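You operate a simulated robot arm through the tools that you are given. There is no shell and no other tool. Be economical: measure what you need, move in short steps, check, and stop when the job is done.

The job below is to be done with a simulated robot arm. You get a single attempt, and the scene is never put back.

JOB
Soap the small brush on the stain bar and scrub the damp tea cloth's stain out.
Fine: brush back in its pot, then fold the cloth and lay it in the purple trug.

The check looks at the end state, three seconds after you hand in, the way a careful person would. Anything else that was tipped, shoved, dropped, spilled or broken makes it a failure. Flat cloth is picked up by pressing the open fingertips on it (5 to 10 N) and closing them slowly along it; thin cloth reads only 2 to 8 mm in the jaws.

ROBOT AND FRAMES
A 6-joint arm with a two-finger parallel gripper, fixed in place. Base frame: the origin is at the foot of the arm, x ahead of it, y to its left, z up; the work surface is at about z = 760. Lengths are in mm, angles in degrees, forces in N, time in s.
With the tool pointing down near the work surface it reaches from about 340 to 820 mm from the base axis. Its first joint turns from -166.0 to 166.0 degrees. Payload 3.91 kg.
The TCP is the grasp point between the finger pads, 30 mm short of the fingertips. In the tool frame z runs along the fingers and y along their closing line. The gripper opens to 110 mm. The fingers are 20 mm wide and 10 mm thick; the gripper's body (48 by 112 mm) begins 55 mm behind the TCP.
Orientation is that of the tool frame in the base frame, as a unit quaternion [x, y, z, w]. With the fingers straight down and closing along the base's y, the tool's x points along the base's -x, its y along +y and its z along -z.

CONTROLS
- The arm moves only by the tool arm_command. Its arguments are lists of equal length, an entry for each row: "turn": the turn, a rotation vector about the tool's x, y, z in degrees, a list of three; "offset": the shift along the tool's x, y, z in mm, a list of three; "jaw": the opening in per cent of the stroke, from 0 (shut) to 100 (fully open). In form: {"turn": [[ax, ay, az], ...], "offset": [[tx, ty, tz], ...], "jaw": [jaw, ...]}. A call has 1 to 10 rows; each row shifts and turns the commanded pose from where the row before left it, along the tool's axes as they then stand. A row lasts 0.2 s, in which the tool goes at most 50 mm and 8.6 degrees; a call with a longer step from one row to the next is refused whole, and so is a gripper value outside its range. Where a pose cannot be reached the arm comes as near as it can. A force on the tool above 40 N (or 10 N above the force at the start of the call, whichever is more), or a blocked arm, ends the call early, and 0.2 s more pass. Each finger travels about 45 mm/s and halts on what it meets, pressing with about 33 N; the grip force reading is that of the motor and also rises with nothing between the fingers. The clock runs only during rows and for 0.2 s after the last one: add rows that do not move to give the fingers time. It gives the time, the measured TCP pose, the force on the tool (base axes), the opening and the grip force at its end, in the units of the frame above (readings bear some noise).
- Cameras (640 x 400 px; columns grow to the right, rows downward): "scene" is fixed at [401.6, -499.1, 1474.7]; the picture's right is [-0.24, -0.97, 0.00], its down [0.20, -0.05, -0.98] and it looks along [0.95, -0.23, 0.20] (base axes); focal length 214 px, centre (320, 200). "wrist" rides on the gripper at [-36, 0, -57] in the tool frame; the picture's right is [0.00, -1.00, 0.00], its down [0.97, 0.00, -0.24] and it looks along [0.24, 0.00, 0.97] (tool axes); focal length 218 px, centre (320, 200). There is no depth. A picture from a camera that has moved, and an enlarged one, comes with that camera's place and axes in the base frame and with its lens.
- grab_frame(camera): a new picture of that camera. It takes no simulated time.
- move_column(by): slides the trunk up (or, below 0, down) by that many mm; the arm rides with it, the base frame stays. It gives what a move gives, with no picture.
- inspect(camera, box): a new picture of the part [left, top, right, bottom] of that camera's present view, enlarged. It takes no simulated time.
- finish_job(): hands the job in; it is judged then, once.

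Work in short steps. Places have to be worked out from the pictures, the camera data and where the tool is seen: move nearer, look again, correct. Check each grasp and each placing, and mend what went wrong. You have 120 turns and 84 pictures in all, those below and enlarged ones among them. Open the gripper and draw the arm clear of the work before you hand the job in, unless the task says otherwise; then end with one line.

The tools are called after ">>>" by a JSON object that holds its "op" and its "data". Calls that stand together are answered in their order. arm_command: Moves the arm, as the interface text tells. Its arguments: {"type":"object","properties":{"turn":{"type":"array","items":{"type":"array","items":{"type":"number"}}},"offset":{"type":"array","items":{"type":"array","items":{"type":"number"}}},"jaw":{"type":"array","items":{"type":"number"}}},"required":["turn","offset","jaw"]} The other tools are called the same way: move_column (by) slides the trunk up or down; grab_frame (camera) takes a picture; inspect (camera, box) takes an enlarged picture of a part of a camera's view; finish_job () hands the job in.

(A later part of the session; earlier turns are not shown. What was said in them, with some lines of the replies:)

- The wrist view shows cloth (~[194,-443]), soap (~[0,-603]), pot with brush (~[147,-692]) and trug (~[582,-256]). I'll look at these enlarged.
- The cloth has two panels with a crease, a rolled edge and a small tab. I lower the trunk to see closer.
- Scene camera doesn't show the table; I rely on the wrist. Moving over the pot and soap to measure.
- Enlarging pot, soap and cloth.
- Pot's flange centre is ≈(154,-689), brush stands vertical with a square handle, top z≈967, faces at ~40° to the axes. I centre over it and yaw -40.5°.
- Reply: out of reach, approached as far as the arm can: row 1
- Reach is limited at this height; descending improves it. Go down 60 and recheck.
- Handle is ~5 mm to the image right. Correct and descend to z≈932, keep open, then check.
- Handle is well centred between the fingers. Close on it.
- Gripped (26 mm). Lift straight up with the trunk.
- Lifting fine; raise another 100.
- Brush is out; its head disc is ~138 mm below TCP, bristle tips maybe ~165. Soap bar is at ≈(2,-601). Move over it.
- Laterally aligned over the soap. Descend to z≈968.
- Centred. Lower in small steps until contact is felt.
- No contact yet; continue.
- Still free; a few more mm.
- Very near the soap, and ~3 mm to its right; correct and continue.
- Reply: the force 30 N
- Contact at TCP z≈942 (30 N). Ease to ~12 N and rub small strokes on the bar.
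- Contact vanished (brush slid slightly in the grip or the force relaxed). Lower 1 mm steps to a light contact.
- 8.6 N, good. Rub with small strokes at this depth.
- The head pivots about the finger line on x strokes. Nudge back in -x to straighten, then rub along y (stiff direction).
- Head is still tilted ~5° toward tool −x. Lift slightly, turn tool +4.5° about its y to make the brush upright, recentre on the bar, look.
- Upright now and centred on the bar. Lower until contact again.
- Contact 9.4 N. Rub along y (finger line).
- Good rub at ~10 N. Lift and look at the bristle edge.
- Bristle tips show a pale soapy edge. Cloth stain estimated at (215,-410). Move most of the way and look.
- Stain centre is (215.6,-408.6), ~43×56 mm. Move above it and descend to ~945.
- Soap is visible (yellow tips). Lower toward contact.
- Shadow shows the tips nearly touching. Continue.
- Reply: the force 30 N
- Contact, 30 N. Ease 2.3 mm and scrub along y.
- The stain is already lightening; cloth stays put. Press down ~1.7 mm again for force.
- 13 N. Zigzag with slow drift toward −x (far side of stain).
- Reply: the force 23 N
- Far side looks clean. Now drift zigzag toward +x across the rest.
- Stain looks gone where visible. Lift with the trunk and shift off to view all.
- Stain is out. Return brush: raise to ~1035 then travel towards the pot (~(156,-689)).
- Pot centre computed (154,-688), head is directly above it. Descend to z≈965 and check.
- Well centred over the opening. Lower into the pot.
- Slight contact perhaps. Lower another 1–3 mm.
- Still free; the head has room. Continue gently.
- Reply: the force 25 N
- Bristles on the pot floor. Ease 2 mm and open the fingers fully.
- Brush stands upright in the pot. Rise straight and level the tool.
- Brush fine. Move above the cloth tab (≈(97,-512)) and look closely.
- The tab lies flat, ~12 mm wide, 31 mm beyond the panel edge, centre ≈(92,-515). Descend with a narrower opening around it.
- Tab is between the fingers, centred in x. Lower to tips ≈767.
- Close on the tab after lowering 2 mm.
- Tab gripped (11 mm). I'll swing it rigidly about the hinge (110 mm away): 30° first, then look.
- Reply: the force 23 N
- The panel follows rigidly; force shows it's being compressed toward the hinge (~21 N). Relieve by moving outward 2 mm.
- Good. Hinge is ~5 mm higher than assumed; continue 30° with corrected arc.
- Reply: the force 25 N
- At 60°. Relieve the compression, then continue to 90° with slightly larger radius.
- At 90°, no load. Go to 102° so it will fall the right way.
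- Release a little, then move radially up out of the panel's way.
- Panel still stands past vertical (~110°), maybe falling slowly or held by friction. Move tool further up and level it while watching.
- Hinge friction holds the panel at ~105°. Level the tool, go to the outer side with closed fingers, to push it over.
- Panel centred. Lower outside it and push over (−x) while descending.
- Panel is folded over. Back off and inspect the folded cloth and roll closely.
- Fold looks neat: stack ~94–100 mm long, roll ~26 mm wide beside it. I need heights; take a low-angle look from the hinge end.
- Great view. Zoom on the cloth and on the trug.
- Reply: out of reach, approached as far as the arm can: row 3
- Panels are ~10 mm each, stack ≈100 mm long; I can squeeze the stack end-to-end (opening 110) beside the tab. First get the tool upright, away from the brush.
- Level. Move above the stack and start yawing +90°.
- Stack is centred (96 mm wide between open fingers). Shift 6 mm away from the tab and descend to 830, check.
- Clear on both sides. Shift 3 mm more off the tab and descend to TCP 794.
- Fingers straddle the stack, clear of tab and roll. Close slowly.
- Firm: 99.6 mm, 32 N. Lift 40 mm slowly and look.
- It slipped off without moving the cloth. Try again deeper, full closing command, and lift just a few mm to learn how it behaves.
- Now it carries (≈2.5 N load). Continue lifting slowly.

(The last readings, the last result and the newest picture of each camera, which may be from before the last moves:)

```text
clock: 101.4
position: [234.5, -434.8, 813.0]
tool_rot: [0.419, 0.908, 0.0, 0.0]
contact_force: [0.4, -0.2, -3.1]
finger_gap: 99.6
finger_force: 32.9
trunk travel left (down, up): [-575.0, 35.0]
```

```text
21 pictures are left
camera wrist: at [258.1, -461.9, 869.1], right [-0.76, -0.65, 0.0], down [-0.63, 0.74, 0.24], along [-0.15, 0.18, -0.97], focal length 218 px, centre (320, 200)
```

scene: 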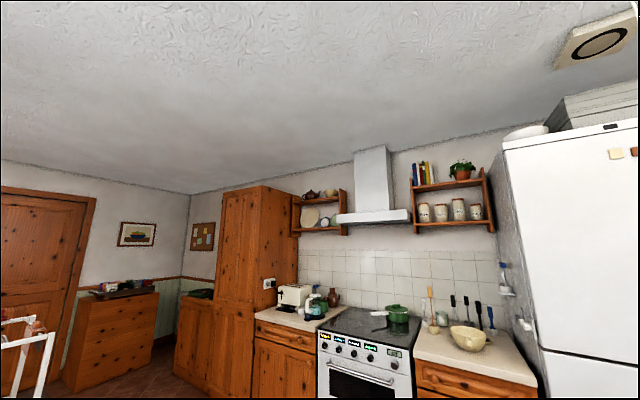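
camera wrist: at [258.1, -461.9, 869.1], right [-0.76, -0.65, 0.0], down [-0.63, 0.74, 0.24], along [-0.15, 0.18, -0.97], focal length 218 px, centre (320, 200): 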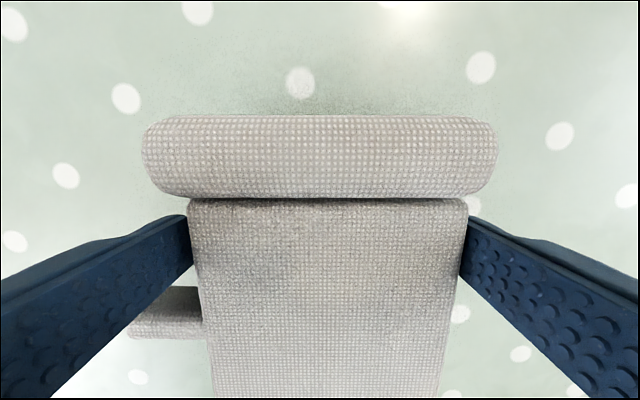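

Holding well. Raise gently to ~1060.

>>> {"op": "arm_command", "data": {"turn": [[0, 0, 0], [0, 0, 0], [0, 0, 0], [0, 0, 0], [0, 0, 0], [0, 0, 0], [0, 0, 0], [0, 0, 0], [0, 0, 0], [0, 0, 0]], "offset": [[0, 0, -10], [0, 0, -20], [0, 0, -26], [0, 0, -28], [0, 0, -28], [0, 0, -28], [0, 0, -28], [0, 0, -25], [0, 0, -15], [0, 0, -6]], "jaw": [0, 0, 0, 0, 0, 0, 0, 0, 0, 0]}}

>>> {"op": "move_column", "data": {"by": 35}}

>>> {"op": "grab_frame", "data": {"camera": "wrist"}}

```text
clock: 103.6
position: [234.6, -434.9, 1027.0]
tool_rot: [0.419, 0.908, 0.0, 0.0]
contact_force: [0.0, 0.3, -2.3]
finger_gap: 99.4
finger_force: 33.0
trunk travel left (down, up): [-575.0, 35.0]
```

```text
clock: 104.4
position: [235.2, -434.5, 1062.3]
tool_rot: [0.419, 0.908, 0.001, 0.0]
contact_force: [-0.4, -0.1, -2.6]
finger_gap: 99.2
finger_force: 33.4
trunk travel left (down, up): [-610.0, 0.0]
```

```text
20 pictures are left
camera wrist: at [257.7, -462.3, 1118.4], right [-0.76, -0.65, 0.0], down [-0.63, 0.74, 0.24], along [-0.15, 0.18, -0.97], focal length 218 px, centre (320, 200)
```

wrist: 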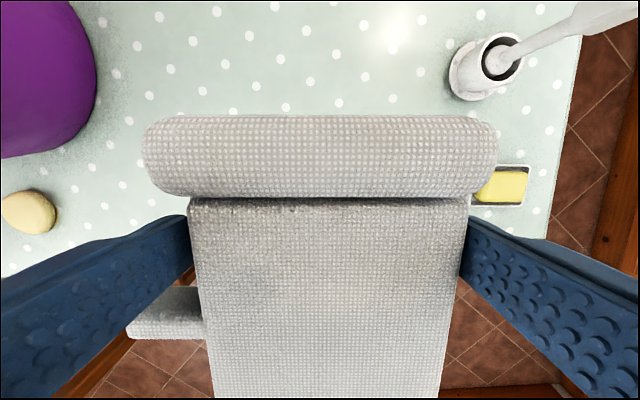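

Cloth held securely. Trug centre estimated ≈(700,-265), rim z≈955. Travel toward it at this height.

>>> {"op": "arm_command", "data": {"turn": [[0, 0, 0], [0, 0, 0], [0, 0, 0], [0, 0, 0], [0, 0, 0], [0, 0, 0], [0, 0, 0], [0, 0, 0], [0, 0, 0], [0, 0, 0]], "offset": [[-6, 15, 0], [-11, 30, 0], [-11, 30, 0], [-11, 30, 0], [-11, 30, 0], [-11, 30, 0], [-11, 30, 0], [-11, 30, 0], [-6, 18, 0], [0, 0, 0]], "jaw": [0, 0, 0, 0, 0, 0, 0, 0, 0, 0]}}

>>> {"op": "grab_frame", "data": {"camera": "wrist"}}

```text
clock: 106.6
position: [478.2, -344.5, 1063.0]
tool_rot: [0.419, 0.908, 0.001, 0.0]
contact_force: [0.3, -0.5, -2.3]
finger_gap: 99.7
finger_force: 32.8
trunk travel left (down, up): [-610.0, 0.0]
```

```text
19 pictures are left
camera wrist: at [500.3, -371.8, 1118.8], right [-0.76, -0.65, 0.0], down [-0.63, 0.74, 0.24], along [-0.15, 0.18, -0.97], focal length 218 px, centre (320, 200)
```

wrist: 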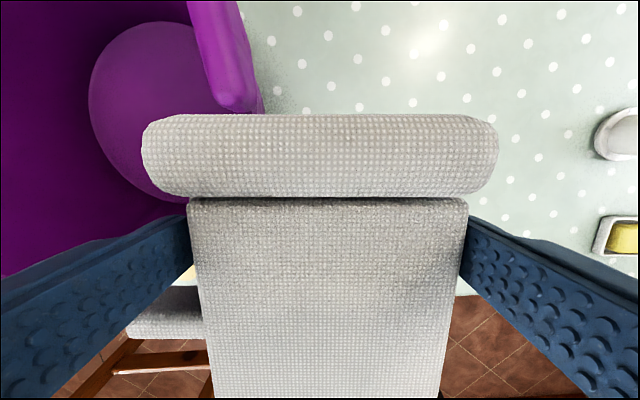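

Inside of the trug visible: floor centre ≈(696,-276), floor radius ~130, rim z≈955. Move over the centre.

>>> {"op": "arm_command", "data": {"turn": [[0, 0, 0], [0, 0, 0], [0, 0, 0], [0, 0, 0], [0, 0, 0], [0, 0, 0], [0, 0, 0], [0, 0, 0], [0, 0, 0], [0, 0, 0]], "offset": [[-5, 12, 0], [-10, 24, 0], [-12, 28, 0], [-12, 28, 0], [-12, 28, 0], [-12, 28, 0], [-11, 25, 0], [-8, 19, 0], [-5, 12, 0], [0, 0, 0]], "jaw": [0, 0, 0, 0, 0, 0, 0, 0, 0, 0]}}

>>> {"op": "grab_frame", "data": {"camera": "wrist"}}

```text
clock: 108.8
position: [689.2, -278.5, 1063.0]
tool_rot: [0.419, 0.908, 0.001, 0.0]
contact_force: [-0.4, -0.8, -2.6]
finger_gap: 99.2
finger_force: 33.2
trunk travel left (down, up): [-610.0, 0.0]
```

```text
18 pictures are left
camera wrist: at [711.6, -305.8, 1119.2], right [-0.76, -0.65, 0.0], down [-0.63, 0.74, 0.24], along [-0.16, 0.18, -0.97], focal length 218 px, centre (320, 200)
```

wrist: 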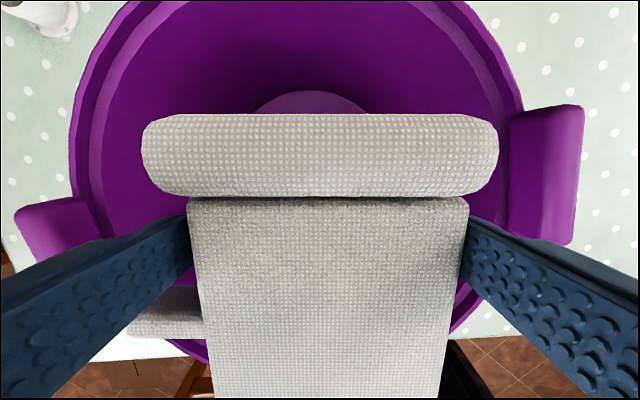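

Roughly centred; shift ~12 mm in +y and descend into the trug slowly.

>>> {"op": "arm_command", "data": {"turn": [[0, 0, 0], [0, 0, 0], [0, 0, 0], [0, 0, 0], [0, 0, 0], [0, 0, 0], [0, 0, 0], [0, 0, 0]], "offset": [[-7, 12, 0], [0, 0, 15], [0, 0, 25], [0, 0, 28], [0, 0, 28], [0, 0, 25], [0, 0, 15], [0, 0, 0]], "jaw": [0, 0, 0, 0, 0, 0, 0, 0]}}

>>> {"op": "grab_frame", "data": {"camera": "wrist"}}

```text
clock: 110.6
position: [704.0, -276.3, 927.0]
tool_rot: [0.418, 0.908, 0.001, 0.001]
contact_force: [0.2, 0.0, -2.8]
finger_gap: 99.6
finger_force: 32.8
trunk travel left (down, up): [-610.0, 0.0]
```

```text
17 pictures are left
camera wrist: at [725.9, -302.8, 982.5], right [-0.76, -0.65, 0.0], down [-0.63, 0.74, 0.24], along [-0.15, 0.18, -0.97], focal length 218 px, centre (320, 200)
```

wrist: 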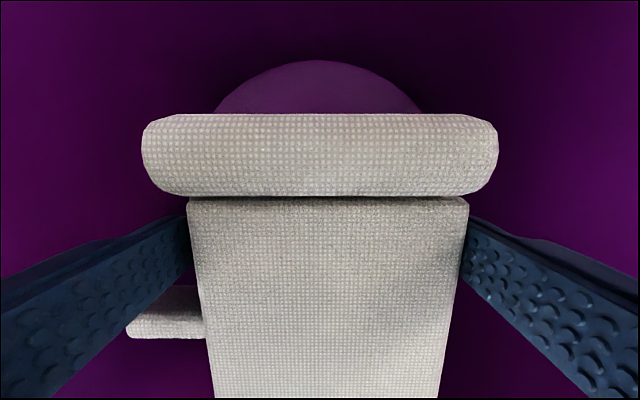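

Well centred on the trug's floor. Continue down to ~812.

>>> {"op": "arm_command", "data": {"turn": [[0, 0, 0], [0, 0, 0], [0, 0, 0], [0, 0, 0], [0, 0, 0], [0, 0, 0], [0, 0, 0], [0, 0, 0]], "offset": [[5, 0, 12], [0, 0, 20], [0, 0, 22], [0, 0, 22], [0, 0, 18], [0, 0, 12], [0, 0, 8], [0, 0, 0]], "jaw": [0, 0, 0, 0, 0, 0, 0, 0]}}

>>> {"op": "grab_frame", "data": {"camera": "wrist"}}

```text
clock: 112.4
position: [701.1, -272.2, 813.1]
tool_rot: [0.419, 0.908, 0.001, 0.0]
contact_force: [-0.3, 0.6, -3.4]
finger_gap: 99.5
finger_force: 33.2
trunk travel left (down, up): [-610.0, 0.0]
```

```text
16 pictures are left
camera wrist: at [723.0, -298.8, 868.9], right [-0.76, -0.65, 0.0], down [-0.63, 0.74, 0.24], along [-0.15, 0.18, -0.97], focal length 218 px, centre (320, 200)
```

wrist: 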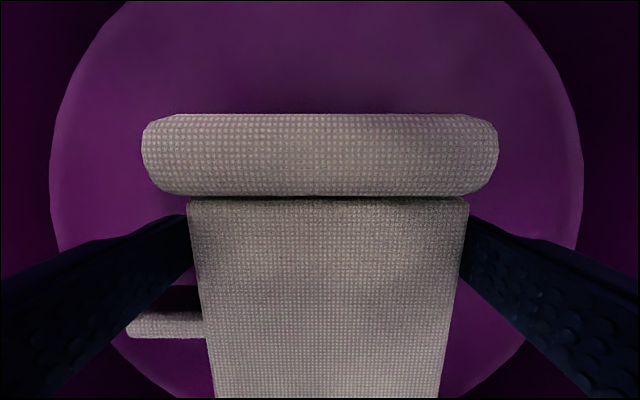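

Nearly at the floor, room on all sides. Lower in 2 mm steps to contact.

>>> {"op": "arm_command", "data": {"turn": [[0, 0, 0], [0, 0, 0], [0, 0, 0], [0, 0, 0], [0, 0, 0]], "offset": [[0, 0, 3], [0, 0, 3], [0, 0, 2], [0, 0, 2], [0, 0, 0]], "jaw": [0, 0, 0, 0, 0]}}

```text
clock: 113.6
position: [700.2, -271.5, 804.3]
tool_rot: [0.419, 0.908, 0.001, 0.001]
contact_force: [-1.1, -0.3, -2.7]
finger_gap: 99.7
finger_force: 33.2
trunk travel left (down, up): [-610.0, 0.0]
```

>>> {"op": "arm_command", "data": {"turn": [[0, 0, 0], [0, 0, 0], [0, 0, 0], [0, 0, 0], [0, 0, 0]], "offset": [[0, 0, 1.5], [0, 0, 1.5], [0, 0, 1], [0, 0, 1], [0, 0, 0]], "jaw": [0, 0, 0, 0, 0]}}

```text
clock: 114.8
position: [700.6, -271.5, 798.8]
tool_rot: [0.419, 0.908, 0.001, 0.0]
contact_force: [0.8, -1.0, 3.3]
finger_gap: 99.5
finger_force: 33.1
trunk travel left (down, up): [-610.0, 0.0]
```

Touchdown. Open the fingers and rise straight up.

>>> {"op": "arm_command", "data": {"turn": [[0, 0, 0], [0, 0, 0], [0, 0, 0], [0, 0, 0], [0, 0, 0], [0, 0, 0], [0, 0, 0], [0, 0, 0], [0, 0, 0]], "offset": [[0, 0, 0], [0, 0, 0], [0, 0, 0], [0, 0, -10], [0, 0, -20], [0, 0, -30], [0, 0, -40], [0, 0, -40], [0, 0, 0]], "jaw": [95, 100, 100, 100, 100, 100, 100, 100, 100]}}

>>> {"op": "grab_frame", "data": {"camera": "wrist"}}

```text
clock: 116.8
position: [700.1, -272.0, 938.9]
tool_rot: [0.418, 0.908, 0.001, 0.0]
contact_force: [-0.7, 0.1, 0.0]
finger_gap: 110.3
finger_force: 0.1
trunk travel left (down, up): [-610.0, 0.0]
```

```text
15 pictures are left
camera wrist: at [723.0, -299.3, 994.8], right [-0.76, -0.65, 0.0], down [-0.63, 0.74, 0.24], along [-0.16, 0.18, -0.97], focal length 218 px, centre (320, 200)
```

wrist: 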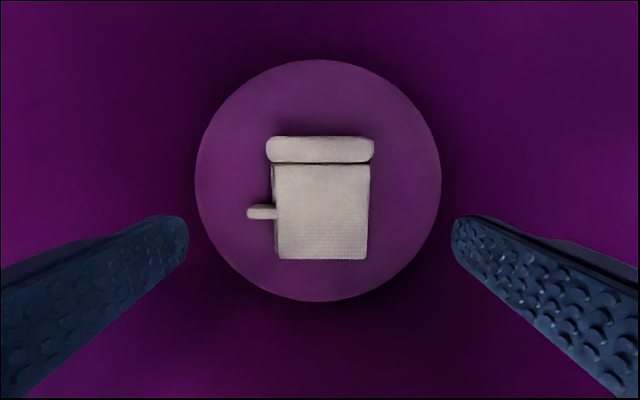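

Cloth lies folded flat in the trug's floor. Rise clear and look once at the whole table (brush, soap).

>>> {"op": "arm_command", "data": {"turn": [[0, 0, 0], [0, 0, 0], [0, 0, 0], [0, 0, 0], [0, 0, 0], [0, 0, 0], [0, 0, 0], [0, 0, 0], [0, 0, 0], [0, 0, 0]], "offset": [[0, 0, -40], [0, 0, -40], [0, 0, -40], [0, 0, -20], [18, -40, 0], [18, -40, 0], [18, -40, 0], [18, -40, 0], [18, -40, 0], [0, -40, 0]], "jaw": [100, 100, 100, 100, 100, 100, 100, 100, 100, 100]}}

>>> {"op": "arm_command", "data": {"turn": [[0, 0, 0], [0, 0, 0], [0, 0, 0], [0, 0, 0]], "offset": [[0, -40, 0], [0, -40, 0], [0, -30, 0], [0, 0, 0]], "jaw": [100, 100, 100, 100]}}

>>> {"op": "grab_frame", "data": {"camera": "wrist"}}

```text
clock: 119.0
position: [459.8, -361.4, 1078.0]
tool_rot: [0.418, 0.908, 0.001, 0.001]
contact_force: [0.0, -0.2, -0.6]
finger_gap: 110.1
finger_force: 0.0
trunk travel left (down, up): [-610.0, 0.0]
```

```text
clock: 120.0
position: [376.5, -432.3, 1077.4]
tool_rot: [0.419, 0.908, 0.001, 0.0]
contact_force: [0.0, -0.2, -0.3]
finger_gap: 110.0
finger_force: 0.1
trunk travel left (down, up): [-610.0, 0.0]
```

```text
14 pictures are left
camera wrist: at [398.8, -458.6, 1133.6], right [-0.76, -0.65, 0.0], down [-0.63, 0.74, 0.24], along [-0.16, 0.18, -0.97], focal length 218 px, centre (320, 200)
```

wrist: 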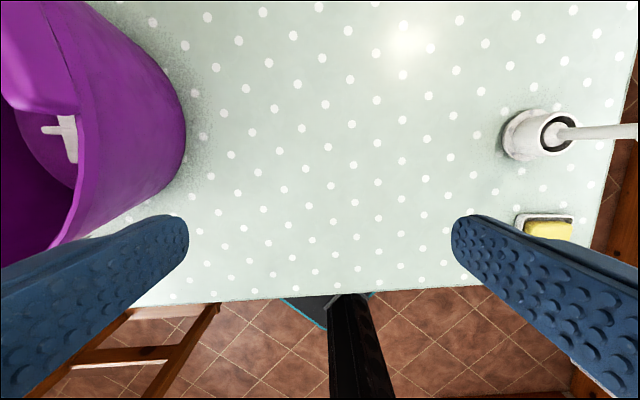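

Brush stands in its pot, the soap bar is in its dish, the trug is undisturbed with the folded cloth inside, and the gripper is open and clear. Handing in.

>>> {"op": "finish_job", "data": {}}

```text
The job is handed in.
```

I soaped the brush on the stain bar and scrubbed the cloth until no stain showed. The brush is back upright in its pot, and the folded cloth lies flat in the bottom of the purple trug.
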